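You operate a simulated robot arm through the tools that you are given. There is no shell and no other tool. Be economical: measure what you need, move in short steps, check, and stop when the job is done.

You run a simulated two-armed robot. Do the job below in one go: nothing can be reset, and whatever is moved stays where it is left.

Task
On the top of the long steel bench, fold the teal cloth cover in half.

It is judged by the outcome, as a careful person would: the job done as asked, and still so three seconds after it is handed in. It fails if anything else is knocked over, pushed out of place, dropped, spilled or broken. A push-on lid holds only when it is set on centred and level and pressed home; a screw cap is set on level and turned clockwise until tight. Flat cloth is picked up by pressing the open fingertips on it (5 to 10 N) and closing them slowly along it; thin cloth reads only 2 to 8 mm in the jaws.

Robot
Two 7-joint arms with two-finger grippers on one trunk, on a base that drives. Base frame: it is fixed to the floor where the robot stands at the start and does not move with it; the origin is under the middle of the robot, x ahead of it, y to its left, z up; the surface under the hand at the start is at about z = 850. Units: mm, rad, N and s.
The left shoulder is at the start at [64, 216, 1169], the right one opposite. With the tool pointing down near the work surface each hand reaches from about 280 to 800 mm from the robot's upright axis, wherever it stands, measured 20 degrees to its own side. Places, roughly: top of the long steel bench [700, 0, 800]. Payload 3.18 kg a hand.
Tool frame (each hand has its own): the origin (TCP) lies between the finger pads and is the grasp point; the fingertips stand 30 mm ahead of it; z points along the fingers, y is the line along which they close. The gripper opens to 144 mm. The gripper's body begins 103 mm behind the TCP.
Orientation is that of the tool frame in the base frame, as a unit quaternion [w, x, y, z]. With the fingers straight down and closing along the base's y, the tool's x points along the base's -x, its y along +y and its z along -z.

Tools
- The arms move only by the tool servo_tool. It takes "left_plan", "right_plan" or both (then of equal length, played together; a hand with none holds still); each is a list of rows, each a list of 7 numbers: the turn, a rotation vector about the tool's x, y, z in rad, then the shift along the tool's x, y, z in mm, then the opening, from 0 (shut) to 1 (fully open). In form: [[ax, ay, az, x, y, z, jaw], ...]. A call has 1 to 10 rows; each row shifts and turns the commanded pose from where the row before left it, along the tool's axes as they then stand. Each row takes 0.2 s and may step no farther than 50 mm and 0.15 rad from the row before; otherwise, or with a gripper value out of range, the whole call is refused. A pose out of reach is approached as far as the arm can. The call stops where the force on the tool passes 40 N (or 10 N more than at its start, if that is more) or the arm is blocked; 0.2 s more then pass. The fingers move at their own pace and stop on an object; they squeeze with about 30 N. The grip force told is the motor's: it shows also when the fingers shut on nothing. Time passes only in rows, and 0.2 s behind the last, so rows that do not move let the fingers close. It gives the time, the measured TCP pose, the force on the tool (base axes), the opening and the grip force at its end, in the units of the frame above (readings bear some noise), with the torque about the TCP (base axes, N m) and any sound that the robot's microphone picked up.
- Cameras (640 x 400 px; columns grow to the right, rows downward): "scene" is now at [133.1, -32.8, 1335.6]; the picture's right is [-0.40, -0.92, 0.00], its down [-0.70, 0.30, -0.65] and it looks along [0.60, -0.26, -0.76] (base axes); focal length 244 px, centre (320, 200). "left" rides on the left gripper at [76, -16, -143] in its tool frame; the picture's right is [0.21, 0.98, 0.00], its down [-0.84, 0.18, -0.51] and it looks along [-0.50, 0.11, 0.86] (tool axes); focal length 218 px, centre (320, 200). "right" rides on the right gripper at [76, 16, -143] in its tool frame; the picture's right is [-0.21, 0.98, 0.00], its down [-0.84, -0.18, -0.51] and it looks along [-0.50, -0.11, 0.86] (tool axes); focal length 218 px, centre (320, 200). There is no depth. A picture from a camera that has moved, and an enlarged one, comes with that camera's place and axes in the base frame and with its lens.
- snapshot(camera): a new picture of that camera. It takes no simulated time.
- slide_trunk(by): slides the trunk up (or, below 0, down) by that many mm; the arms and the scene camera ride with it, the base frame stays. It gives what a move gives, with no picture.
- steer(legs): drives the robot by 1 to 6 legs, each [ahead, left, turn to the left] in mm, mm and rad, along the robot's own axes; the way and the turn of a leg run together, so that a leg with both is an arc; at most 1500 mm and 3.142 rad a leg. The arms and the cameras ride along, it lands a little off, and it stops where it bumps. It gives what a move gives.
- pan_tilt(pan, tilt): turns the head with the scene camera to pan (to the left, within 1.396 rad either way) and tilt (down, from -0.506 to 1.204), counted from straight ahead of the robot. It gives what a move gives.
- inspect(camera, box): a new picture of the part [left, top, right, bottom] of that camera's present view, enlarged. It takes no simulated time.
- finish_job(): hands the job in; it is judged then, once.

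Work in short steps. Places have to be worked out from the pictures, the camera data and where the tool is seen: move nearer, look again, correct. Check each grasp and each placing, and mend what went wrong. You have 120 turns and 92 pictures in all, those below and enlarged ones among them. Open the grippers and draw the arms clear of the work before you hand the job in, unless the task says otherwise; then end with one line.

The tools are called after "Request:" as name(argument=value, ...) on one line, values as JSON. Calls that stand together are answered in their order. servo_tool: Moves the arms, as the interface text tells. Its arguments: {"type":"object","properties":{"left_plan":{"type":"array","items":{"type":"array","items":{"type":"number"}}},"right_plan":{"type":"array","items":{"type":"array","items":{"type":"number"}}}},"required":[]} The other tools are called the same way: slide_trunk (by) slides the trunk up or down; steer (legs) drives the base; pan_tilt (pan, tilt) turns the head that bears the scene camera; snapshot (camera) takes a picture; inspect (camera, box) takes an enlarged picture of a part of a camera's view; finish_job () hands the job in.

At the start:

```text
t: 0.0
left_eef_pos: [453.4, 200.5, 992.6]
left_ee_rot: [0.002, 0.0, 1.0, -0.001]
left_force: [0.4, 0.1, -0.2]
left_wrist_torque: [0.0, 0.01, -0.01]
left_finger_gap: 144.2
left_grasp_force: 0.2
right_eef_pos: [398.8, -128.6, 1058.0]
right_ee_rot: [0.0, 0.0, 1.0, 0.0]
right_force: [0.4, 0.1, 0.4]
right_wrist_torque: [-0.01, -0.01, -0.01]
right_finger_gap: 143.9
right_grasp_force: 0.1
trunk travel left (down, up): [-250.0, 119.0]
robot x, y, heading: [0.2, 3.5, 0.001]
head pan, tilt: [-0.407, 0.859]
```

scene: 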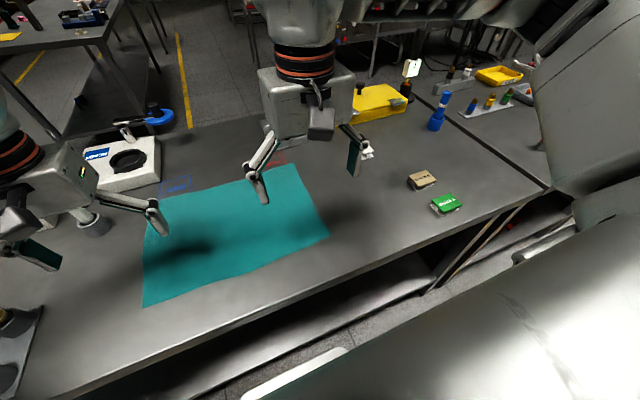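
right: 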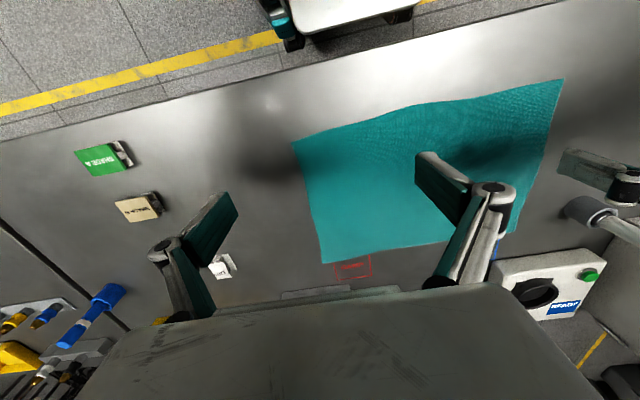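
left: 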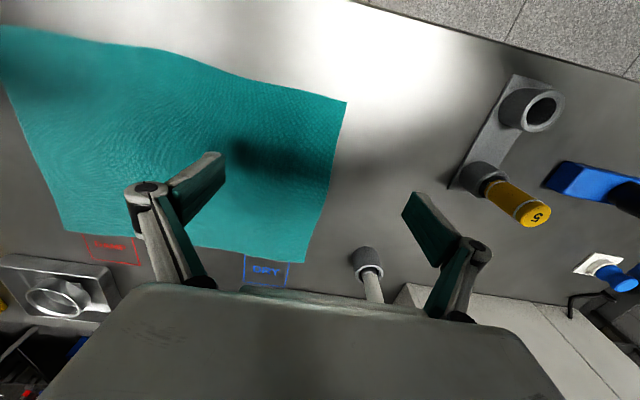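

The cloth seems to span x≈404–680, y≈−175–220 on a surface at z≈850. I plan to carry its far edge over to its near edge with both hands, and I check the surroundings in close-up first.

Request:
inspect(camera="left", box=[0, 150, 400, 400])

Request:
inspect(camera="scene", box=[60, 80, 460, 330])

```text
1.60 times, centred on (200, 275) of left
camera zoom: at [376.8, 182.7, 1137.3], right [-0.21, 0.98, 0.0], down [0.84, 0.18, 0.51], along [0.5, 0.1, -0.86], focal length 349 px, centre (512, 80)
```

zoom: 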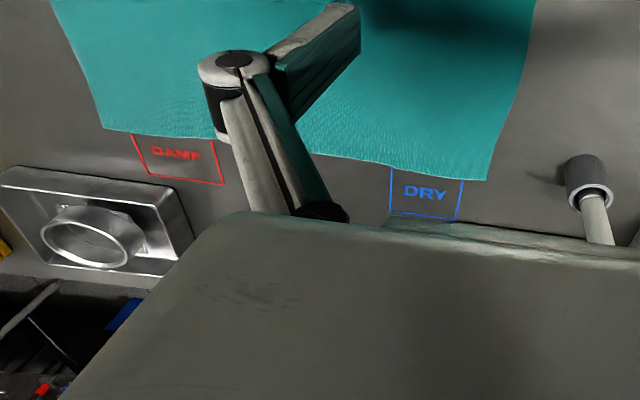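

```text
1.60 times, centred on (260, 205) of scene
camera zoom: at [133.1, -32.8, 1335.6], right [-0.4, -0.92, 0.0], down [-0.7, 0.3, -0.65], along [0.6, -0.26, -0.76], focal length 390 px, centre (416, 192)
```

zoom: 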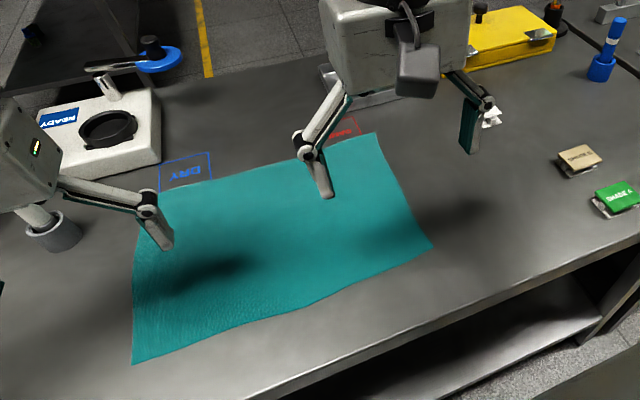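

Move both hands forward at height with jaws narrowed, to view the far corners closely.

Request:
servo_tool(left_plan=[[0, 0, 0, -40, 0, 0, 0.35], [0, 0, 0, -40, 0, 0, 0.35], [0, 0, 0, -40, 0, 0, 0.35], [0, 0, 0, 0, 0, 0, 0.35]], right_plan=[[0, 0, 0, -45, -5, 16, 0.35], [0, 0, 0, -45, -5, 16, 0.35], [0, 0, 0, -45, -5, 16, 0.35], [0, 0, 0, -45, -5, 16, 0.35]])

Request:
snapshot(camera="left")

Request:
snapshot(camera="right")

Request:
snapshot(camera="scene")

```text
t: 1.0
left_eef_pos: [574.5, 200.4, 992.8]
left_ee_rot: [0.001, 0.0, 1.0, -0.001]
left_force: [0.1, 0.7, -0.8]
left_wrist_torque: [0.0, -0.01, -0.02]
left_finger_gap: 50.4
left_grasp_force: 0.1
right_eef_pos: [579.6, -146.3, 994.6]
right_ee_rot: [0.0, -0.001, 1.0, 0.0]
right_force: [-0.4, -0.1, -0.2]
right_wrist_torque: [0.0, 0.01, 0.01]
right_finger_gap: 50.4
right_grasp_force: 0.1
trunk travel left (down, up): [-250.0, 119.0]
robot x, y, heading: [-1.8, -3.1, -0.001]
head pan, tilt: [-0.407, 0.859]
```

```text
86 pictures are left
camera left: at [498.0, 183.5, 1136.6], right [-0.21, 0.98, 0.0], down [0.84, 0.18, 0.51], along [0.5, 0.1, -0.86], focal length 218 px, centre (320, 200)
```

left: 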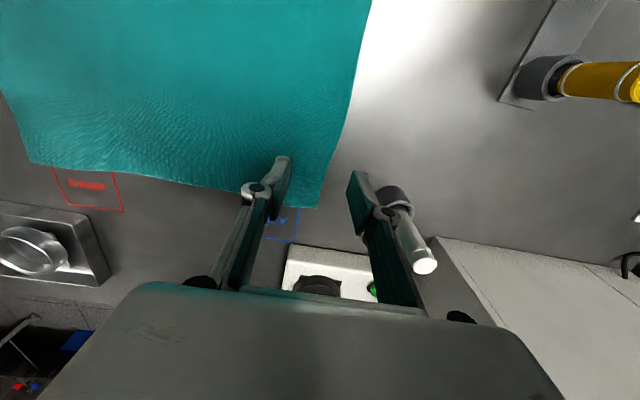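

```text
85 pictures are left
camera right: at [503.3, -131.6, 1135.6], right [0.21, 0.98, 0.0], down [0.84, -0.18, 0.51], along [0.5, -0.11, -0.86], focal length 218 px, centre (320, 200)
```

right: 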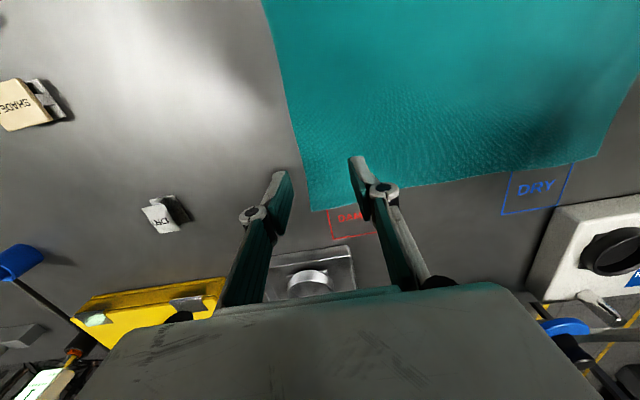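

```text
84 pictures are left
camera scene: at [133.5, -32.2, 1335.6], right [-0.4, -0.92, 0.0], down [-0.7, 0.3, -0.65], along [0.6, -0.26, -0.76], focal length 244 px, centre (320, 200)
```

scene: 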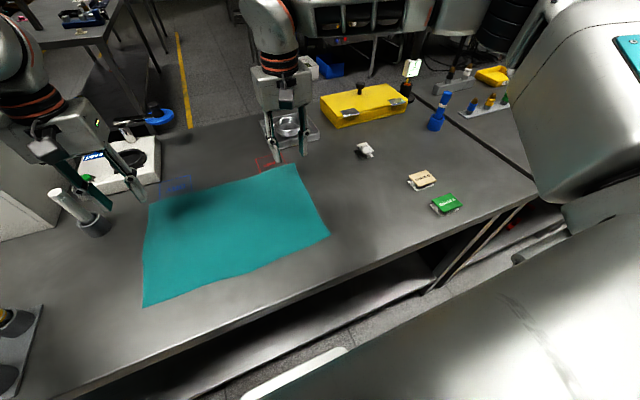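

Corners: left far ≈(679,220), right far ≈(686,−186). I lower both hands to about 20 mm above the cloth at pinch spots just inside those corners.

Request:
servo_tool(left_plan=[[0, 0, 0, -32, -6, 20, 0.25], [0, 0, 0, -32, -6, 25, 0.25], [0, 0, 0, -31.5, -5.4, 27, 0.25], [0, 0, 0, 0, 0, 20, 0.25], [0, 0, 0, 0, 0, 0, 0.25]], right_plan=[[0, 0, 0, -33, -1, 20, 0.25], [0, 0, 0, -33, -1, 25, 0.25], [0, 0, 0, -32.4, -1, 27, 0.25], [0, 0, 0, 0, 0, 22, 0.25], [0, 0, 0, 0, 0, 0, 0.25]])

Request:
snapshot(camera="left")

Request:
snapshot(camera="right")

```text
t: 2.2
left_eef_pos: [670.1, 182.1, 902.6]
left_ee_rot: [0.001, 0.0, 1.0, -0.001]
left_force: [0.7, 0.4, -1.0]
left_wrist_torque: [-0.01, -0.01, 0.01]
left_finger_gap: 35.6
left_grasp_force: 0.1
right_eef_pos: [679.1, -151.3, 899.4]
right_ee_rot: [-0.001, 0.0, 1.0, 0.0]
right_force: [-0.7, -0.2, 0.6]
right_wrist_torque: [0.03, -0.02, -0.01]
right_finger_gap: 36.0
right_grasp_force: 0.2
trunk travel left (down, up): [-250.0, 119.0]
robot x, y, heading: [-5.0, 1.9, -0.0]
head pan, tilt: [-0.407, 0.859]
```

```text
83 pictures are left
camera left: at [593.1, 165.4, 1045.0], right [-0.21, 0.98, 0.0], down [0.84, 0.18, 0.51], along [0.5, 0.1, -0.86], focal length 218 px, centre (320, 200)
```

left: 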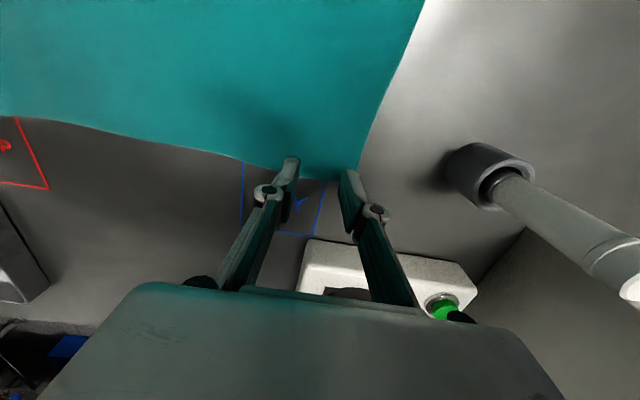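

```text
82 pictures are left
camera right: at [601.3, -136.0, 1040.6], right [0.21, 0.98, 0.0], down [0.84, -0.18, 0.51], along [0.5, -0.11, -0.86], focal length 218 px, centre (320, 200)
```

right: 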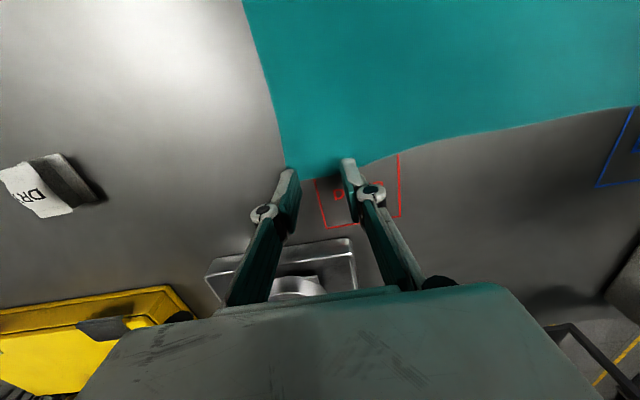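

Edge lines read ≈679 (left) and ≈675–687 (right). I nudge back a few mm and approach to contact.

Request:
servo_tool(left_plan=[[0, 0, 0, 2, 0, 12, 0.25], [0, 0, 0, 0, 0, 8, 0.25], [0, 0, 0, 0, 0, 3, 0.25], [0, 0, 0, 0, 0, 0, 0.25]], right_plan=[[0, 0, 0, 6, 0, 11, 0.25], [0, 0, 0, 0, 0, 6, 0.25], [0, 0, 0, 0, 0, 3, 0.25], [0, 0, 0, 0, 0, 0, 0.25]])

```text
t: 3.2
left_eef_pos: [666.9, 181.9, 882.7]
left_ee_rot: [0.002, 0.0, 1.0, -0.002]
left_force: [0.2, 1.0, 13.0]
left_wrist_torque: [0.29, 0.05, -0.01]
left_finger_gap: 36.2
left_grasp_force: 0.1
right_eef_pos: [671.4, -151.3, 880.8]
right_ee_rot: [0.001, 0.001, 1.0, 0.001]
right_force: [0.8, -0.6, 2.3]
right_wrist_torque: [-0.04, -0.04, 0.0]
right_finger_gap: 36.1
right_grasp_force: 0.0
trunk travel left (down, up): [-250.0, 119.0]
robot x, y, heading: [0.7, 0.7, -0.0]
head pan, tilt: [-0.407, 0.859]
```

Left presses at 13 N, right at 2 N; I ease the left, press the right a little more, and then close slowly.

Request:
servo_tool(left_plan=[[0, 0, 0, 0, 0, -0.6, 0.25], [0, 0, 0, 0, 0, 0, 0.25]], right_plan=[[0, 0, 0, 0, 0, 0.8, 0.25], [0, 0, 0, 0, 0, 0, 0.25]])

```text
t: 3.8
left_eef_pos: [666.5, 181.0, 881.0]
left_ee_rot: [0.003, 0.0, 1.0, -0.001]
left_force: [2.9, 0.7, 12.6]
left_wrist_torque: [0.27, -0.03, -0.07]
left_finger_gap: 35.8
left_grasp_force: 0.1
right_eef_pos: [671.4, -151.5, 881.0]
right_ee_rot: [0.002, 0.0, 1.0, -0.001]
right_force: [0.8, -0.4, 7.6]
right_wrist_torque: [-0.06, -0.03, 0.05]
right_finger_gap: 36.0
right_grasp_force: 0.1
trunk travel left (down, up): [-250.0, 119.0]
robot x, y, heading: [-2.0, -3.5, -0.003]
head pan, tilt: [-0.407, 0.859]
```

Request:
servo_tool(left_plan=[[0, 0, 0, 0, 0, -0.5, 0.23], [0, 0, 0, 0, 0, 0, 0.205], [0, 0, 0, 0, 0, 0, 0.18], [0, 0, 0, 0, 0, 0, 0.155], [0, 0, 0, 0, 0, 0, 0.13], [0, 0, 0, 0, 0, 0, 0.105], [0, 0, 0, 0, 0, 0, 0.08], [0, 0, 0, 0, 0, 0, 0.055], [0, 0, 0, 0, 0, 0, 0.03], [0, 0, 0, 0, 0, 0, 0.0]], right_plan=[[0, 0, 0, 0, 0, 0, 0.23], [0, 0, 0, 0, 0, 0, 0.205], [0, 0, 0, 0, 0, 0, 0.18], [0, 0, 0, 0, 0, 0, 0.155], [0, 0, 0, 0, 0, 0, 0.13], [0, 0, 0, 0, 0, 0, 0.105], [0, 0, 0, 0, 0, 0, 0.08], [0, 0, 0, 0, 0, 0, 0.055], [0, 0, 0, 0, 0, 0, 0.03], [0, 0, 0, 0, 0, 0, 0.0]])

Request:
snapshot(camera="left")

Request:
snapshot(camera="right")

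```text
t: 6.0
left_eef_pos: [667.2, 181.8, 881.3]
left_ee_rot: [0.001, 0.0, 1.0, -0.001]
left_force: [-0.2, -1.8, 1.1]
left_wrist_torque: [0.13, -0.07, 0.01]
left_finger_gap: 2.5
left_grasp_force: 25.0
right_eef_pos: [670.8, -151.9, 879.0]
right_ee_rot: [0.001, 0.0, 1.0, 0.001]
right_force: [0.8, 2.1, 0.2]
right_wrist_torque: [0.1, 0.05, -0.02]
right_finger_gap: 5.0
right_grasp_force: 32.1
trunk travel left (down, up): [-250.0, 119.0]
robot x, y, heading: [0.1, -3.6, 0.001]
head pan, tilt: [-0.407, 0.859]
```

```text
81 pictures are left
camera left: at [590.4, 164.8, 1023.9], right [-0.21, 0.98, 0.0], down [0.84, 0.18, 0.51], along [0.5, 0.1, -0.86], focal length 218 px, centre (320, 200)
```

left: 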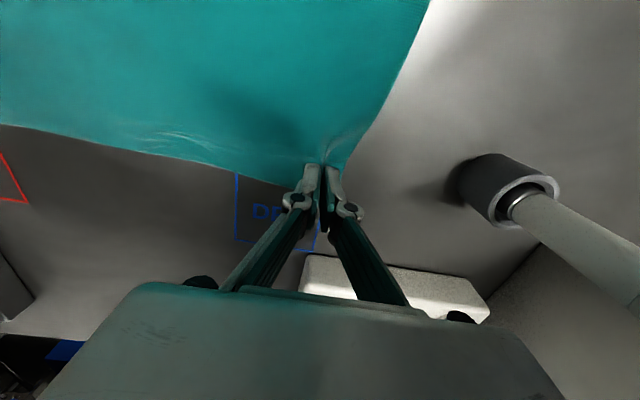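

```text
80 pictures are left
camera right: at [594.4, -135.7, 1020.1], right [0.21, 0.98, 0.0], down [0.84, -0.18, 0.51], along [0.5, -0.11, -0.86], focal length 218 px, centre (320, 200)
```

right: 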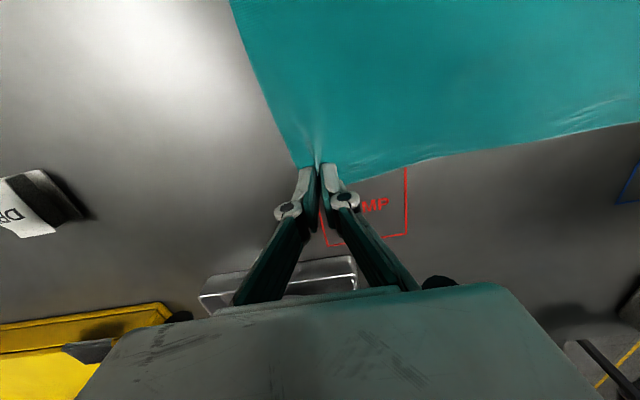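

Both read as cloth in the jaws (2.5 and 5 mm). I lift the first bit along the folding arc, tilting slightly, and check that both corners come along.

Request:
servo_tool(left_plan=[[0, -0.0525, 0, 3.5, 0, -16.1, 0], [0, -0.0525, 0, 3.5, 0, -16.1, 0], [0, -0.0525, 0, 6, 0, -15.5, 0], [0, -0.0525, 0, 6, 0, -15.5, 0]], right_plan=[[0, -0.0525, 0, 3.5, 0, -16.1, 0], [0, -0.0525, 0, 3.5, 0, -16.1, 0], [0, -0.0525, 0, 6, 0, -15.5, 0], [0, -0.0525, 0, 6, 0, -15.5, 0]])

Request:
snapshot(camera="scene")

Request:
snapshot(camera="left")

```text
t: 7.0
left_eef_pos: [643.2, 181.9, 943.5]
left_ee_rot: [0.107, 0.001, 0.994, -0.001]
left_force: [1.4, -3.0, -1.6]
left_wrist_torque: [0.03, 0.02, 0.0]
left_finger_gap: 4.5
left_grasp_force: 36.7
right_eef_pos: [646.4, -151.5, 940.6]
right_ee_rot: [0.106, -0.001, 0.994, 0.0]
right_force: [-1.0, 4.2, 2.2]
right_wrist_torque: [0.3, -0.09, -0.01]
right_finger_gap: 0.6
right_grasp_force: 26.7
trunk travel left (down, up): [-250.0, 119.0]
robot x, y, heading: [-0.5, 2.2, -0.002]
head pan, tilt: [-0.407, 0.859]
```

```text
79 pictures are left
camera scene: at [132.0, -32.8, 1335.9], right [-0.4, -0.92, 0.0], down [-0.69, 0.3, -0.65], along [0.6, -0.26, -0.76], focal length 244 px, centre (320, 200)
```

scene: 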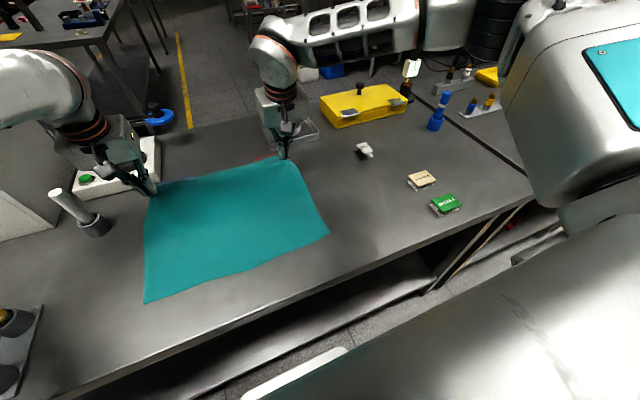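

```text
78 pictures are left
camera left: at [537.5, 165.0, 1067.3], right [-0.2, 0.98, -0.05], down [0.71, 0.18, 0.68], along [0.67, 0.1, -0.74], focal length 218 px, centre (320, 200)
```

left: 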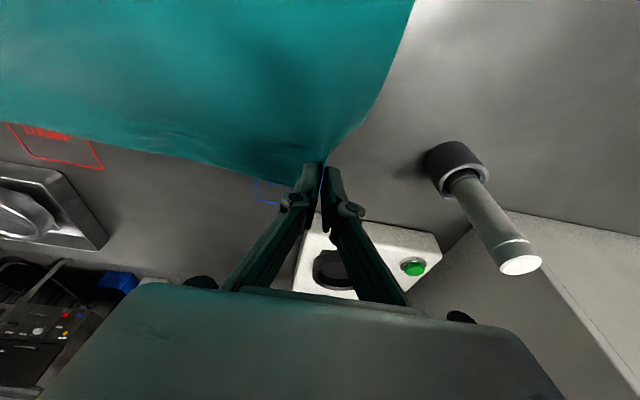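

The right jaw reads 0.6 mm, which may be a slip; I look.

Request:
inspect(camera="right", box=[200, 80, 440, 230])

Request:
inspect(camera="scene", box=[120, 100, 360, 250])

```text
2.67 times, centred on (320, 155) of right
camera zoom: at [541.3, -135.8, 1062.8], right [0.2, 0.98, 0.04], down [0.72, -0.18, 0.67], along [0.67, -0.11, -0.74], focal length 582 px, centre (320, 320)
```

zoom: 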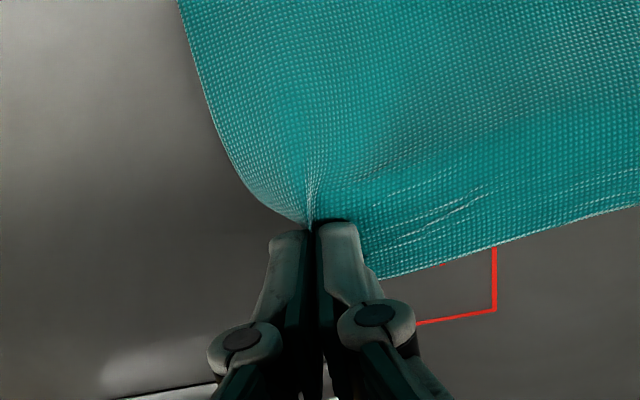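

```text
2.67 times, centred on (240, 175) of scene
camera zoom: at [132.0, -32.8, 1335.9], right [-0.4, -0.92, 0.0], down [-0.69, 0.3, -0.65], along [0.6, -0.26, -0.76], focal length 650 px, centre (533, 267)
```

zoom: 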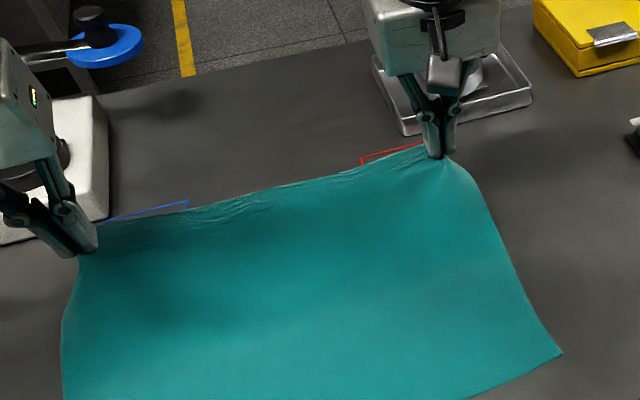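

The right pinch still holds, but the edge is taut sideways (3–4 N). I continue along the arc while moving the hands slightly inward.

Request:
servo_tool(left_plan=[[0, 0, 0, 0, -5, 0, 0], [0, -0.0525, 0, 8.4, -2, -14.6, 0], [0, -0.0525, 0, 8.4, -1, -14.6, 0], [0, -0.0525, 0, 10.7, 0, -13.4, 0], [0, -0.0525, 0, 10.7, 0, -13.4, 0]], right_plan=[[0, 0, 0, 0, 5, 0, 0], [0, -0.0525, 0, 8.4, 2, -14.6, 0], [0, -0.0525, 0, 8.4, 1, -14.6, 0], [0, -0.0525, 0, 10.7, 0, -13.4, 0], [0, -0.0525, 0, 10.7, 0, -13.4, 0]])

Request:
snapshot(camera="scene")

```text
t: 8.2
left_eef_pos: [589.5, 174.6, 986.0]
left_ee_rot: [0.21, -0.001, 0.978, -0.001]
left_force: [1.7, -0.3, -0.6]
left_wrist_torque: [0.02, 0.05, 0.0]
left_finger_gap: 4.1
left_grasp_force: 33.3
right_eef_pos: [595.3, -142.1, 983.8]
right_ee_rot: [0.21, 0.0, 0.978, -0.001]
right_force: [-0.2, 1.1, 0.9]
right_wrist_torque: [-0.09, 0.01, -0.05]
right_finger_gap: 2.0
right_grasp_force: 33.7
trunk travel left (down, up): [-250.0, 119.0]
robot x, y, heading: [-2.2, -0.8, 0.001]
head pan, tilt: [-0.407, 0.859]
```

```text
75 pictures are left
camera scene: at [132.1, -32.6, 1335.8], right [-0.4, -0.92, 0.0], down [-0.69, 0.3, -0.65], along [0.6, -0.26, -0.76], focal length 244 px, centre (320, 200)
```

scene: 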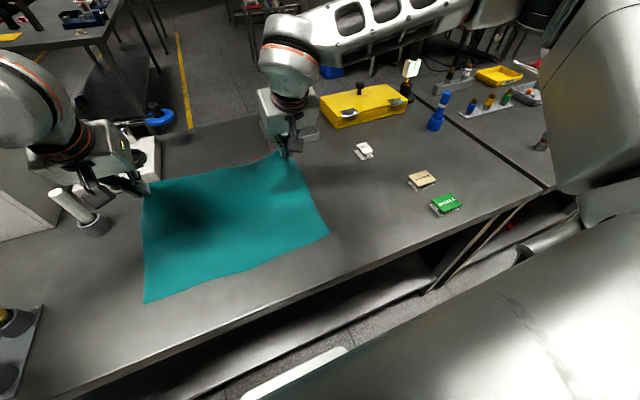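

Both hold with little force. Continue over the top of the arc.

Request:
servo_tool(left_plan=[[0, -0.0525, 0, 12.6, 0, -11.7, 0], [0, -0.0525, 0, 12.6, 0, -11.7, 0], [0, -0.0525, 0, 14.4, 0, -9.9, 0], [0, -0.0525, 0, 14.4, 0, -9.9, 0], [0, -0.0525, 0, 15.7, 0, -7.7, 0], [0, -0.0525, 0, 15.7, 0, -7.7, 0]], right_plan=[[0, -0.0525, 0, 12.6, 0, -11.7, 0], [0, -0.0525, 0, 12.6, 0, -11.7, 0], [0, -0.0525, 0, 14.4, 0, -9.9, 0], [0, -0.0525, 0, 14.4, 0, -9.9, 0], [0, -0.0525, 0, 15.7, 0, -7.7, 0], [0, -0.0525, 0, 15.7, 0, -7.7, 0]])

Request:
snapshot(camera="scene")

```text
t: 9.6
left_eef_pos: [490.2, 175.0, 987.9]
left_ee_rot: [0.362, 0.0, 0.932, -0.001]
left_force: [1.1, -0.5, -1.2]
left_wrist_torque: [-0.02, -0.01, -0.03]
left_finger_gap: 1.7
left_grasp_force: 27.5
right_eef_pos: [491.9, -142.8, 988.7]
right_ee_rot: [0.359, 0.002, 0.933, -0.001]
right_force: [0.2, 0.8, -0.6]
right_wrist_torque: [0.13, -0.02, 0.13]
right_finger_gap: 3.0
right_grasp_force: 25.2
trunk travel left (down, up): [-250.0, 119.0]
robot x, y, heading: [0.3, -4.0, -0.002]
head pan, tilt: [-0.407, 0.859]
```

```text
74 pictures are left
camera scene: at [132.7, -32.6, 1335.7], right [-0.4, -0.92, 0.0], down [-0.69, 0.3, -0.65], along [0.6, -0.26, -0.76], focal length 244 px, centre (320, 200)
```

scene: 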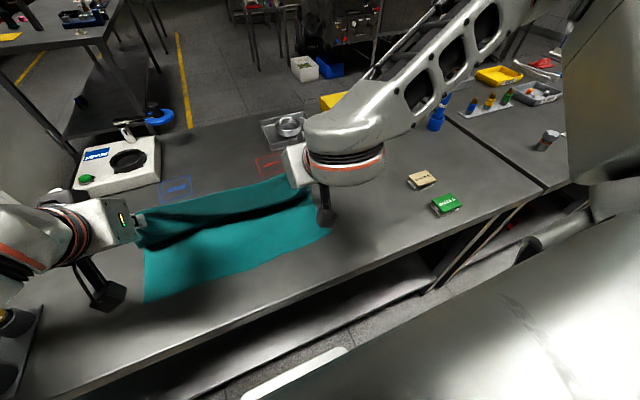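

The fold is forming well. Continue downward, checking the arms' reach.

Request:
servo_tool(left_plan=[[0, -0.0525, 0, 16.7, 0, -5.4, 0], [0, -0.0525, 0, 16.7, 0, -5.4, 0], [0, -0.0525, 0, 17.4, 0, -2.9, 0], [0, -0.0525, 0, 17.4, 0, -2.9, 0]], right_plan=[[0, -0.0525, 0, 16.7, 0, -5.4, 0], [0, -0.0525, 0, 16.7, 0, -5.4, 0], [0, -0.0525, 0, 17.4, 0, -2.9, 0], [0, -0.0525, 0, 17.4, 0, -2.9, 0]])

Request:
snapshot(camera="scene")

Request:
snapshot(camera="left")

Request:
snapshot(camera="right")

```text
t: 10.6
left_eef_pos: [488.7, 142.2, 941.7]
left_ee_rot: [0.457, -0.001, 0.889, -0.001]
left_force: [-4.4, 4.9, 2.9]
left_wrist_torque: [-0.11, -0.09, -0.27]
left_finger_gap: 3.3
left_grasp_force: 37.5
left hand out of reach, approached as far as the arm can: row 1, 2, 3, 4
right_eef_pos: [470.2, -114.6, 942.4]
right_ee_rot: [0.455, -0.001, 0.89, 0.0]
right_force: [-1.0, -0.3, 1.2]
right_wrist_torque: [-0.03, 0.11, -0.05]
right_finger_gap: 0.1
right_grasp_force: 25.2
right hand out of reach, approached as far as the arm can: row 2, 3, 4
trunk travel left (down, up): [-250.0, 119.0]
robot x, y, heading: [0.7, -0.3, 0.002]
head pan, tilt: [-0.407, 0.859]
```

```text
73 pictures are left
camera scene: at [132.7, -31.2, 1335.7], right [-0.4, -0.92, 0.0], down [-0.7, 0.3, -0.65], along [0.6, -0.26, -0.76], focal length 244 px, centre (320, 200)
```

scene: 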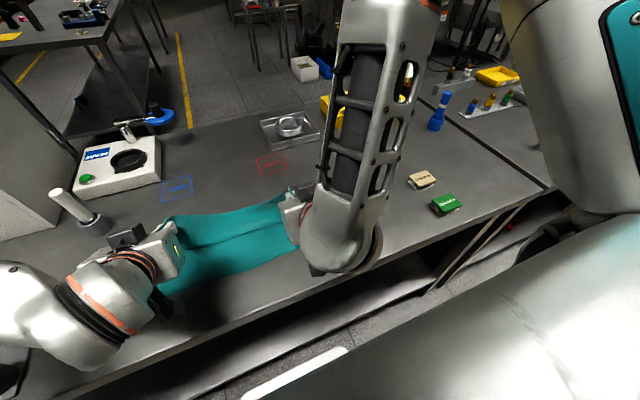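

```text
72 pictures are left
camera left: at [328.0, 124.7, 963.3], right [-0.12, 0.98, -0.17], down [0.08, 0.18, 0.98], along [0.99, 0.11, -0.1], focal length 218 px, centre (320, 200)
```

left: 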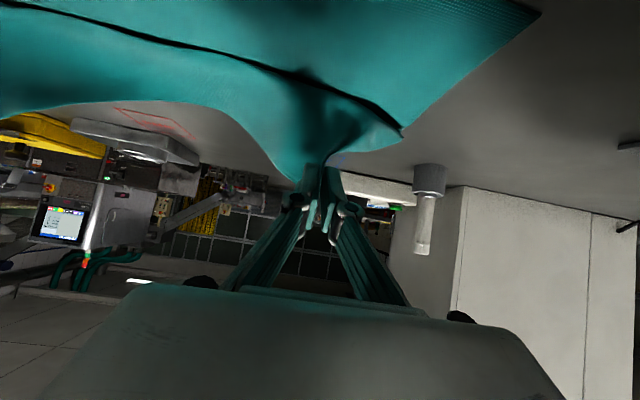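

```text
71 pictures are left
camera right: at [309.1, -99.5, 961.5], right [0.12, 0.98, 0.17], down [0.08, -0.18, 0.98], along [0.99, -0.11, -0.1], focal length 218 px, centre (320, 200)
```

right: 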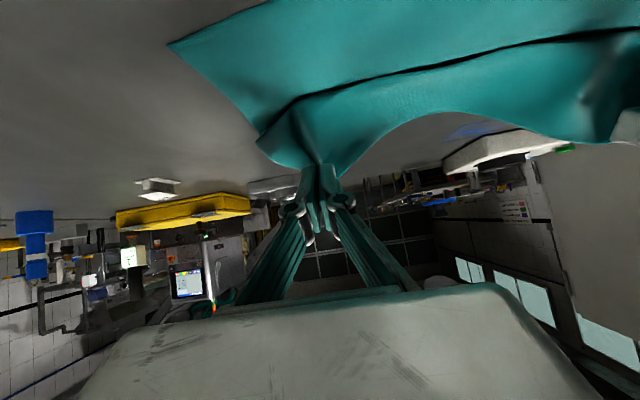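

Both arms hit their reach limit close in, so the robot should stand further back. I undo the last four rows first and look at what happened to the pose.

Request:
servo_tool(left_plan=[[0, 0.0525, 0, -17.4, 0, 2.9, 0], [0, 0.0525, 0, -17.4, 0, 2.9, 0], [0, 0.0525, 0, -16.7, 0, 5.4, 0], [0, 0.0525, 0, -16.7, 0, 5.4, 0]], right_plan=[[0, 0.0525, 0, -17.4, 0, 2.9, 0], [0, 0.0525, 0, -17.4, 0, 2.9, 0], [0, 0.0525, 0, -16.7, 0, 5.4, 0], [0, 0.0525, 0, -16.7, 0, 5.4, 0]])

Request:
pan_tilt(pan=0.3, tilt=0.95)

Request:
snapshot(camera="scene")

```text
t: 11.6
left_eef_pos: [544.4, 140.8, 982.6]
left_ee_rot: [0.36, 0.001, 0.933, -0.002]
left_force: [-0.6, 0.5, -0.8]
left_wrist_torque: [0.05, 0.0, 0.02]
left_finger_gap: 3.3
left_grasp_force: 25.0
right_eef_pos: [527.2, -115.9, 983.1]
right_ee_rot: [0.359, -0.001, 0.933, 0.0]
right_force: [0.0, 0.3, 0.4]
right_wrist_torque: [-0.02, -0.03, -0.03]
right_finger_gap: 2.2
right_grasp_force: 27.2
trunk travel left (down, up): [-250.0, 119.0]
robot x, y, heading: [-2.0, -2.9, 0.0]
head pan, tilt: [-0.407, 0.859]
```

```text
t: 12.7
left_eef_pos: [545.3, 139.8, 982.9]
left_ee_rot: [0.361, 0.0, 0.933, 0.0]
left_force: [1.3, 0.2, -0.8]
left_wrist_torque: [-0.01, -0.01, -0.03]
left_finger_gap: 1.5
left_grasp_force: 27.6
right_eef_pos: [525.8, -116.2, 983.0]
right_ee_rot: [0.359, 0.0, 0.933, 0.0]
right_force: [1.0, -0.6, 0.0]
right_wrist_torque: [-0.02, 0.01, -0.03]
right_finger_gap: 3.9
right_grasp_force: 37.8
trunk travel left (down, up): [-250.0, 119.0]
robot x, y, heading: [-1.6, -0.7, -0.002]
head pan, tilt: [0.3, 0.949]
```

```text
70 pictures are left
camera scene: at [131.0, 19.5, 1328.9], right [0.29, -0.96, 0.0], down [-0.78, -0.24, -0.58], along [0.56, 0.17, -0.81], focal length 244 px, centre (320, 200)
```

scene: 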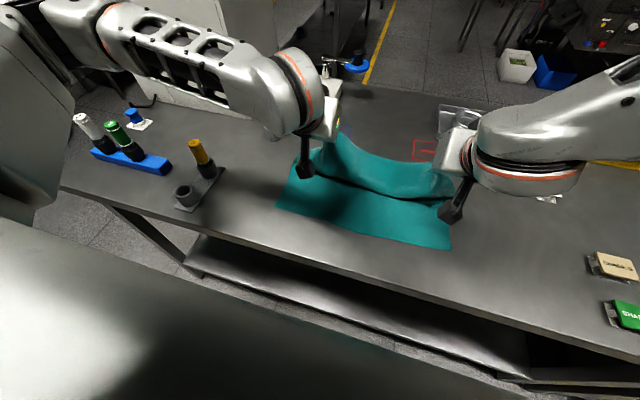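

The commanded pose follows the actual one, and the workspace to the left is clear of the forearm. I spread the hands again and bring them level with each other before driving back.

Request:
servo_tool(left_plan=[[0, 0, 0, -5.3, 11, 1.6, 0], [0, 0, 0, -5.3, 11, 1.6, 0], [0, 0, 0, -5.2, 11, 1.6, 0], [0, 0, 0, 0, 0, 0, 0]], right_plan=[[0, 0, 0, -10, -9, 5.9, 0], [0, 0, 0, -10, -9, 5.9, 0], [0, 0, 0, -10, -8, 5.9, 0], [0, 0, 0, 0, 0, 0, 0]])

Request:
steer(legs=[[-100, 0, 0]])

Request:
snapshot(camera="scene")

```text
t: 13.7
left_eef_pos: [559.8, 173.4, 990.4]
left_ee_rot: [0.361, 0.0, 0.933, -0.002]
left_force: [0.5, -1.9, -0.4]
left_wrist_torque: [0.05, 0.04, 0.06]
left_finger_gap: 4.8
left_grasp_force: 39.3
right_eef_pos: [560.4, -141.0, 990.6]
right_ee_rot: [0.359, -0.001, 0.933, 0.001]
right_force: [0.5, 0.4, 0.3]
right_wrist_torque: [0.03, 0.0, 0.01]
right_finger_gap: 4.0
right_grasp_force: 25.9
trunk travel left (down, up): [-250.0, 119.0]
robot x, y, heading: [2.1, -1.1, 0.001]
head pan, tilt: [0.3, 0.949]
```

```text
t: 14.8
left_eef_pos: [458.9, 173.9, 990.1]
left_ee_rot: [0.361, 0.0, 0.933, -0.001]
left_force: [0.4, -1.4, 0.0]
left_wrist_torque: [-0.03, -0.02, -0.03]
left_finger_gap: 4.2
left_grasp_force: 26.8
right_eef_pos: [459.6, -141.9, 991.3]
right_ee_rot: [0.36, 0.0, 0.933, 0.0]
right_force: [0.0, 0.4, -1.5]
right_wrist_torque: [-0.01, -0.02, 0.02]
right_finger_gap: 5.9
right_grasp_force: 31.7
trunk travel left (down, up): [-250.0, 119.0]
robot x, y, heading: [-100.7, -1.6, 0.001]
head pan, tilt: [0.3, 0.949]
```

```text
69 pictures are left
camera scene: at [29.7, 19.6, 1328.9], right [0.3, -0.96, 0.0], down [-0.78, -0.24, -0.58], along [0.56, 0.17, -0.81], focal length 244 px, centre (320, 200)
```

scene: 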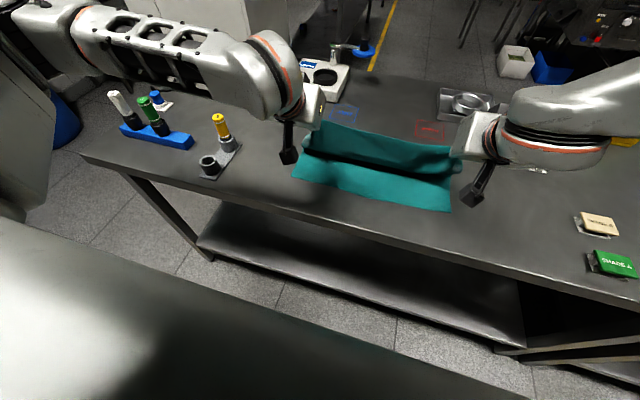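

That works smoothly. I move the hands forward again by 80 mm and drive back another 100 mm to gain more room.

Request:
servo_tool(left_plan=[[0, 0, 0, -20, 0, 18, 0], [0, 0, 0, -20, 0, 18, 0], [0, 0, 0, -19, 0, 17.5, 0], [0, 0, 0, 0, 0, 0, 0]], right_plan=[[0, 0, 0, -20, 0, 18, 0], [0, 0, 0, -20, 0, 18, 0], [0, 0, 0, -19, 0, 17.5, 0], [0, 0, 0, 0, 0, 0, 0]])

Request:
steer(legs=[[-85, 0, 0]])

```text
t: 15.8
left_eef_pos: [538.8, 174.3, 990.7]
left_ee_rot: [0.361, 0.0, 0.933, -0.001]
left_force: [1.9, -0.2, -1.1]
left_wrist_torque: [0.04, 0.0, 0.0]
left_finger_gap: 4.9
left_grasp_force: 34.2
right_eef_pos: [540.1, -140.5, 991.2]
right_ee_rot: [0.36, 0.0, 0.933, 0.0]
right_force: [-0.4, 0.1, 0.7]
right_wrist_torque: [-0.01, -0.02, 0.05]
right_finger_gap: 3.6
right_grasp_force: 25.6
trunk travel left (down, up): [-250.0, 119.0]
robot x, y, heading: [-98.2, -1.1, 0.002]
head pan, tilt: [0.3, 0.949]
```

```text
t: 16.9
left_eef_pos: [451.9, 173.3, 989.3]
left_ee_rot: [0.361, 0.0, 0.933, 0.0]
left_force: [0.3, -1.8, -0.1]
left_wrist_torque: [-0.06, 0.02, -0.01]
left_finger_gap: 4.0
left_grasp_force: 36.1
right_eef_pos: [453.2, -141.7, 992.9]
right_ee_rot: [0.36, 0.0, 0.933, 0.0]
right_force: [0.7, 1.8, -0.4]
right_wrist_torque: [0.01, 0.02, -0.03]
right_finger_gap: 4.7
right_grasp_force: 25.6
trunk travel left (down, up): [-250.0, 119.0]
robot x, y, heading: [-187.8, -3.9, -0.001]
head pan, tilt: [0.3, 0.949]
```

Now continue down the arc with more tilt.

Request:
servo_tool(left_plan=[[0, -0.102, 0, 18.2, 0, 5.1, 0], [0, -0.102, 0, 18.6, 0, 3.2, 0], [0, -0.0525, 0, 17.8, 0, -0.4, 0], [0, -0.0525, 0, 17.8, 0, -0.4, 0], [0, 0, 0, 0, 0, 0, 0]], right_plan=[[0, -0.102, 0, 18.2, 0, 5.1, 0], [0, -0.102, 0, 18.6, 0, 3.2, 0], [0, -0.0525, 0, 17.8, 0, -0.4, 0], [0, -0.0525, 0, 17.8, 0, -0.4, 0], [0, 0, 0, 0, 0, 0, 0]])

Request:
snapshot(camera="scene")

```text
t: 18.1
left_eef_pos: [412.0, 173.3, 929.3]
left_ee_rot: [0.5, 0.0, 0.866, -0.001]
left_force: [0.3, -1.3, -0.5]
left_wrist_torque: [0.04, -0.03, 0.13]
left_finger_gap: 3.0
left_grasp_force: 37.5
right_eef_pos: [419.2, -112.0, 957.9]
right_ee_rot: [0.493, 0.004, 0.87, -0.005]
right_force: [0.2, 0.3, -0.3]
right_wrist_torque: [-0.04, -0.02, -0.12]
right_finger_gap: 5.5
right_grasp_force: 42.7
right hand out of reach, approached as far as the arm can: row 3, 4
trunk travel left (down, up): [-250.0, 119.0]
robot x, y, heading: [-188.4, 2.0, 0.004]
head pan, tilt: [0.3, 0.949]
```

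```text
68 pictures are left
camera scene: at [-55.2, 19.0, 1328.9], right [0.3, -0.96, 0.0], down [-0.78, -0.24, -0.58], along [0.56, 0.17, -0.81], focal length 244 px, centre (320, 200)
```

scene: 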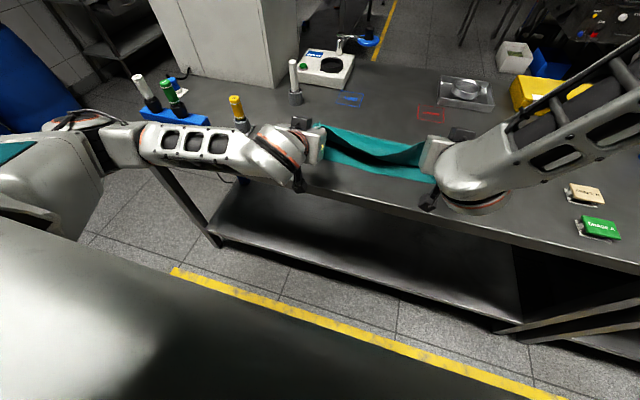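

Left is on track; the right arm hit a limit. I'll return both hands to matched, reachable poses, then lower the trunk and drive back instead of stretching the arms.

Request:
servo_tool(left_plan=[[0, 0, 0, -16, 0, -1.2, 0], [0, 0, 0, -16.1, 0, -1.2, 0], [0, 0, 0, 0, 0, 0, 0]], right_plan=[[0, 0.04, 0, -3.7, -15, 4.2, 0], [0, 0.04, 0, -3.7, -15, 4.2, 0], [0, 0, 0, 0, 0, 0, 0]])

Request:
slide_trunk(by=-40)

Request:
snapshot(camera="scene")

```text
t: 18.9
left_eef_pos: [426.9, 174.6, 957.2]
left_ee_rot: [0.5, -0.001, 0.866, 0.0]
left_force: [-2.2, -0.6, 1.5]
left_wrist_torque: [-0.02, -0.02, -0.04]
left_finger_gap: 0.4
left_grasp_force: 24.5
right_eef_pos: [431.8, -140.6, 960.9]
right_ee_rot: [0.464, -0.001, 0.886, 0.001]
right_force: [-2.2, 0.4, 2.3]
right_wrist_torque: [0.07, -0.02, 0.12]
right_finger_gap: 1.1
right_grasp_force: 29.0
trunk travel left (down, up): [-250.0, 119.0]
robot x, y, heading: [-185.5, 2.2, -0.003]
head pan, tilt: [0.3, 0.949]
```

```text
t: 19.7
left_eef_pos: [425.8, 174.6, 918.9]
left_ee_rot: [0.5, -0.001, 0.866, -0.001]
left_force: [0.5, -0.8, -0.4]
left_wrist_torque: [0.05, -0.02, 0.0]
left_finger_gap: 0.8
left_grasp_force: 25.9
right_eef_pos: [430.4, -140.7, 922.0]
right_ee_rot: [0.465, 0.0, 0.885, 0.001]
right_force: [-0.6, 0.8, 0.7]
right_wrist_torque: [0.07, -0.03, 0.08]
right_finger_gap: 3.5
right_grasp_force: 26.6
trunk travel left (down, up): [-210.0, 159.0]
robot x, y, heading: [-188.8, 0.8, 0.004]
head pan, tilt: [0.3, 0.949]
```

```text
67 pictures are left
camera scene: at [-30.3, 18.9, 1287.7], right [0.3, -0.96, 0.0], down [-0.78, -0.24, -0.58], along [0.56, 0.17, -0.81], focal length 244 px, centre (320, 200)
```

scene: 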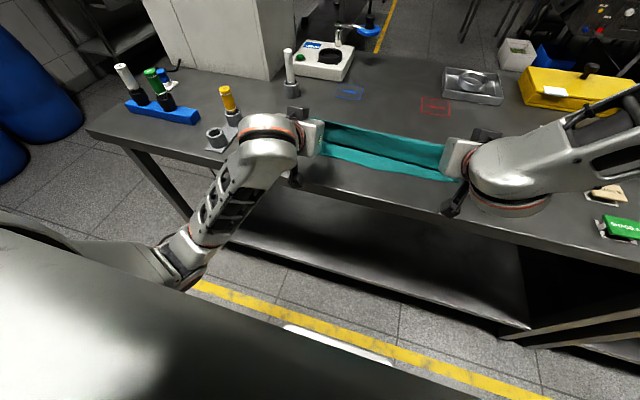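

Everything is clear: the wrists sit in front of the bench edge. I drive back 33 mm, then lower the trunk by 40 mm.

Request:
steer(legs=[[-33, 0, 0]])

Request:
slide_trunk(by=-38)

Request:
snapshot(camera="scene")

Request:
snapshot(camera="left")

Request:
snapshot(camera="right")

```text
t: 20.6
left_eef_pos: [391.8, 174.5, 919.8]
left_ee_rot: [0.501, 0.001, 0.865, -0.001]
left_force: [0.0, -2.2, -0.4]
left_wrist_torque: [0.05, -0.01, 0.01]
left_finger_gap: 3.2
left_grasp_force: 26.8
right_eef_pos: [396.7, -140.6, 922.4]
right_ee_rot: [0.464, 0.0, 0.886, 0.0]
right_force: [-1.5, 1.2, -0.2]
right_wrist_torque: [0.08, -0.06, 0.1]
right_finger_gap: 3.0
right_grasp_force: 35.8
trunk travel left (down, up): [-210.0, 159.0]
robot x, y, heading: [-218.7, -0.6, 0.001]
head pan, tilt: [0.3, 0.949]
```

```text
t: 21.4
left_eef_pos: [392.7, 192.3, 875.4]
left_ee_rot: [0.5, 0.007, 0.866, 0.022]
left_force: [-1.1, -2.3, 15.1]
left_wrist_torque: [0.0, -0.38, -0.03]
left_finger_gap: 1.3
left_grasp_force: 33.2
right_eef_pos: [396.9, -139.1, 885.8]
right_ee_rot: [0.465, -0.002, 0.885, 0.001]
right_force: [-1.4, 4.9, 0.4]
right_wrist_torque: [0.08, 0.01, 0.11]
right_finger_gap: 3.3
right_grasp_force: 24.8
trunk travel left (down, up): [-172.0, 197.0]
robot x, y, heading: [-217.0, -0.7, 0.001]
head pan, tilt: [0.3, 0.949]
```

```text
66 pictures are left
camera scene: at [-31.0, 20.1, 1247.3], right [0.3, -0.96, 0.0], down [-0.78, -0.24, -0.58], along [0.56, 0.17, -0.81], focal length 244 px, centre (320, 200)
```

scene: 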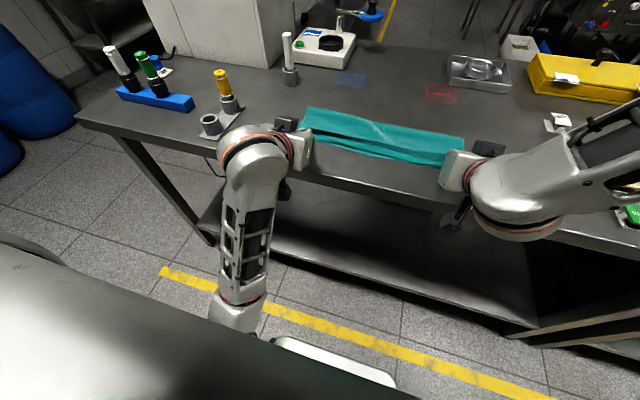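

```text
65 pictures are left
camera left: at [230.9, 173.4, 880.2], right [-0.12, 0.98, -0.14], down [-0.02, 0.13, 0.99], along [0.99, 0.12, 0.0], focal length 218 px, centre (320, 200)
```

left: 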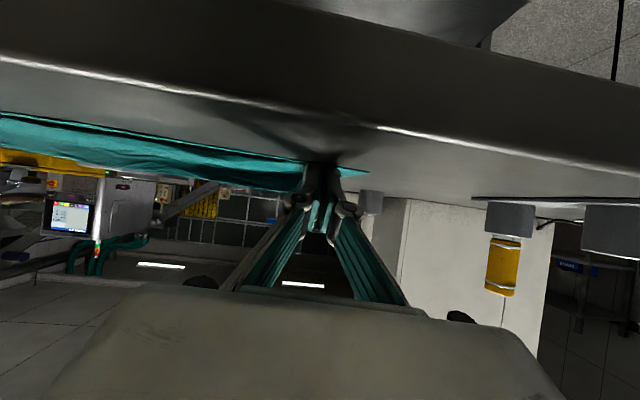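

```text
64 pictures are left
camera right: at [235.0, -124.4, 901.6], right [0.12, 0.98, 0.17], down [0.06, -0.18, 0.98], along [0.99, -0.1, -0.08], focal length 218 px, centre (320, 200)
```

right: 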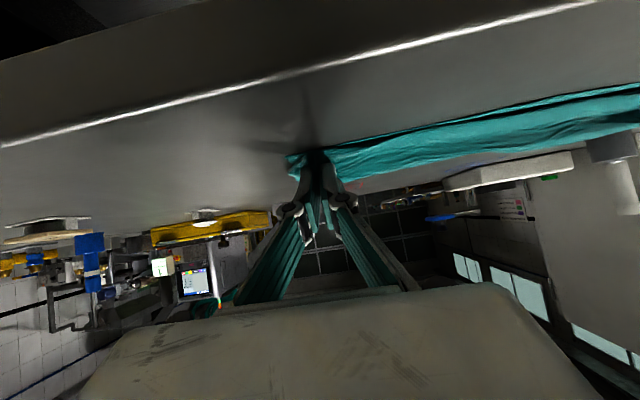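

Left fingertips touch the bench; right is ~9 mm above it. I correct left sideways, lower the right, then open the jaws a little.

Request:
servo_tool(left_plan=[[0, 0, 0, -1, -8, -0.5, 0], [0, 0, 0, 0, -6, 0, 0], [0, 0, 0, 0, 0, 0, 0], [0, 0, 0, 0, 0, 0, 0]], right_plan=[[0, 0, 0, 2, 0, 1.4, 0], [0, 0, 0, 2, 0, 1.4, 0], [0, 0, 0, 1.5, 0, 1, 0], [0, 0, 0, 0, 0, 0, 0]])

Request:
snapshot(camera="scene")

```text
t: 22.6
left_eef_pos: [399.8, 200.5, 874.5]
left_ee_rot: [0.504, 0.01, 0.862, 0.05]
left_force: [-0.1, -10.8, 6.6]
left_wrist_torque: [0.05, 0.14, -0.14]
left_finger_gap: 0.6
left_grasp_force: 25.5
right_eef_pos: [398.0, -137.5, 877.8]
right_ee_rot: [0.462, -0.001, 0.887, 0.001]
right_force: [-1.7, 11.5, 4.6]
right_wrist_torque: [0.21, -0.08, 0.21]
right_finger_gap: 2.3
right_grasp_force: 32.1
trunk travel left (down, up): [-172.0, 197.0]
robot x, y, heading: [-220.8, -0.4, -0.002]
head pan, tilt: [0.3, 0.949]
stopped in row 4 (left hand): the arm was blocked; the commanded pose is now the measured one
```

```text
63 pictures are left
camera scene: at [-29.0, 19.7, 1246.4], right [0.3, -0.96, 0.0], down [-0.78, -0.24, -0.58], along [0.56, 0.17, -0.81], focal length 244 px, centre (320, 200)
```

scene: 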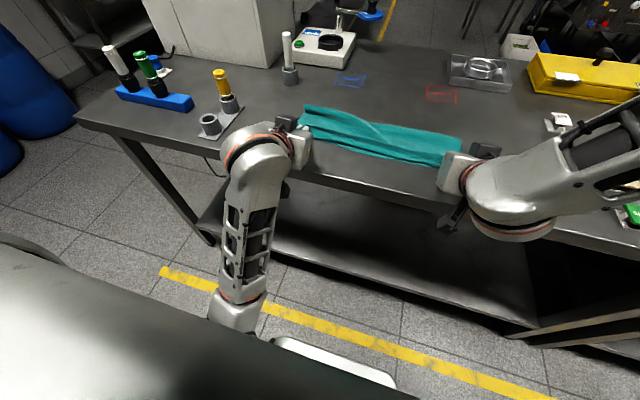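

The left arm seems blocked (likely the forearm close to the bench edge) and pulled sideways. I raise the trunk 15 mm to free it and bring the left hand back inward.

Request:
slide_trunk(by=15)

Request:
servo_tool(left_plan=[[0, 0, 0, 0, -8, 0, 0], [0, 0, 0, 0, -8, 0, 0], [0, 0, 0, 0, -8, 0, 0], [0, 0, 0, 0, 0, 0, 0]])

Request:
snapshot(camera="left")

```text
t: 23.1
left_eef_pos: [403.1, 234.9, 875.8]
left_ee_rot: [0.504, 0.038, 0.856, 0.104]
left_force: [-0.6, -26.2, 3.7]
left_wrist_torque: [-0.13, -0.02, -0.83]
left_finger_gap: 1.5
left_grasp_force: 30.7
right_eef_pos: [397.5, -124.7, 895.0]
right_ee_rot: [0.466, -0.015, 0.885, 0.011]
right_force: [0.0, 25.5, -0.6]
right_wrist_torque: [0.43, -0.05, 0.61]
right_finger_gap: 4.7
right_grasp_force: 29.9
trunk travel left (down, up): [-182.0, 188.0]
robot x, y, heading: [-224.2, -1.3, 0.001]
head pan, tilt: [0.3, 0.949]
stopped: the force on the tool passed its limit at 43 N (the readings are from after the stop); the commanded pose is now the measured one
```

```text
t: 24.1
left_eef_pos: [406.6, 241.2, 873.9]
left_ee_rot: [0.507, 0.038, 0.85, 0.138]
left_force: [1.5, -25.3, 19.1]
left_wrist_torque: [-0.15, -0.43, -0.85]
left_finger_gap: 1.3
left_grasp_force: 29.4
right_eef_pos: [396.4, -128.8, 895.2]
right_ee_rot: [0.467, -0.011, 0.884, 0.01]
right_force: [0.6, 28.2, -0.8]
right_wrist_torque: [0.47, -0.01, 0.72]
right_finger_gap: 4.4
right_grasp_force: 29.6
trunk travel left (down, up): [-182.0, 188.0]
robot x, y, heading: [-214.5, -0.1, -0.0]
head pan, tilt: [0.3, 0.949]
```

```text
62 pictures are left
camera left: at [246.3, 213.2, 870.0], right [-0.17, 0.98, 0.09], down [-0.05, -0.1, 0.99], along [0.98, 0.17, 0.07], focal length 218 px, centre (320, 200)
```

left: 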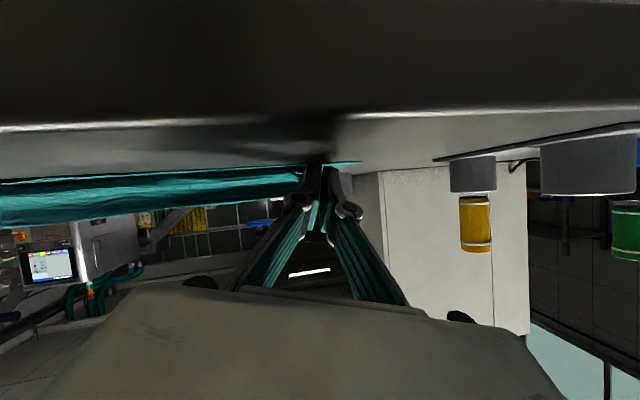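

The cloth is under 25 N sideways tension with the left arm jammed. I relax it by opening the left jaw slightly.

Request:
servo_tool(left_plan=[[0, 0, 0, 0, 0, 0, 0.12], [0, 0, 0, 0, 0, 0, 0.15], [0, 0, 0, 0, 0, 0, 0.15]])

Request:
snapshot(camera="scene")

Request:
snapshot(camera="left")

```text
t: 24.9
left_eef_pos: [402.5, 243.1, 871.1]
left_ee_rot: [0.503, 0.039, 0.852, 0.143]
left_force: [0.4, -0.8, 23.8]
left_wrist_torque: [0.28, -0.42, -0.02]
left_finger_gap: 25.6
left_grasp_force: 0.1
right_eef_pos: [396.2, -131.7, 894.2]
right_ee_rot: [0.467, -0.008, 0.884, 0.006]
right_force: [-2.2, 1.4, 0.9]
right_wrist_torque: [-0.03, -0.01, -0.08]
right_finger_gap: 1.7
right_grasp_force: 31.0
trunk travel left (down, up): [-182.0, 188.0]
robot x, y, heading: [-217.1, -4.1, 0.001]
head pan, tilt: [0.3, 0.949]
```

```text
61 pictures are left
camera scene: at [-40.1, 18.8, 1257.8], right [0.3, -0.96, 0.0], down [-0.78, -0.24, -0.58], along [0.56, 0.17, -0.81], focal length 244 px, centre (320, 200)
```

scene: 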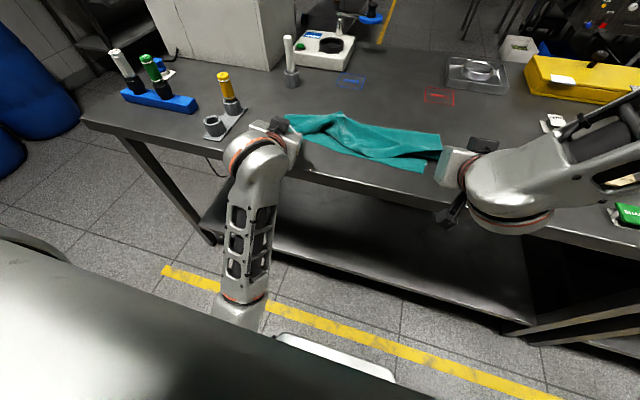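

```text
60 pictures are left
camera left: at [243.7, 214.7, 867.4], right [-0.18, 0.98, 0.1], down [-0.04, -0.11, 0.99], along [0.98, 0.17, 0.06], focal length 218 px, centre (320, 200)
```

left: 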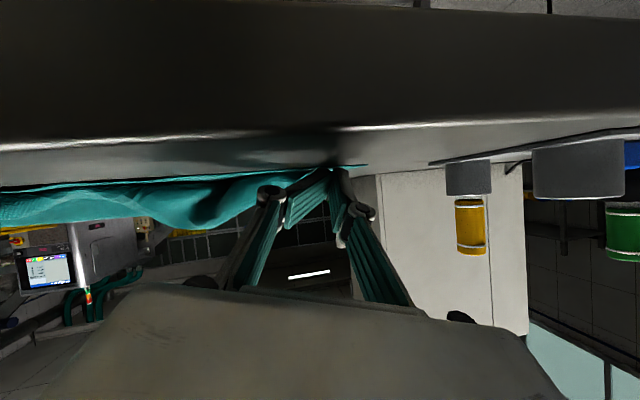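

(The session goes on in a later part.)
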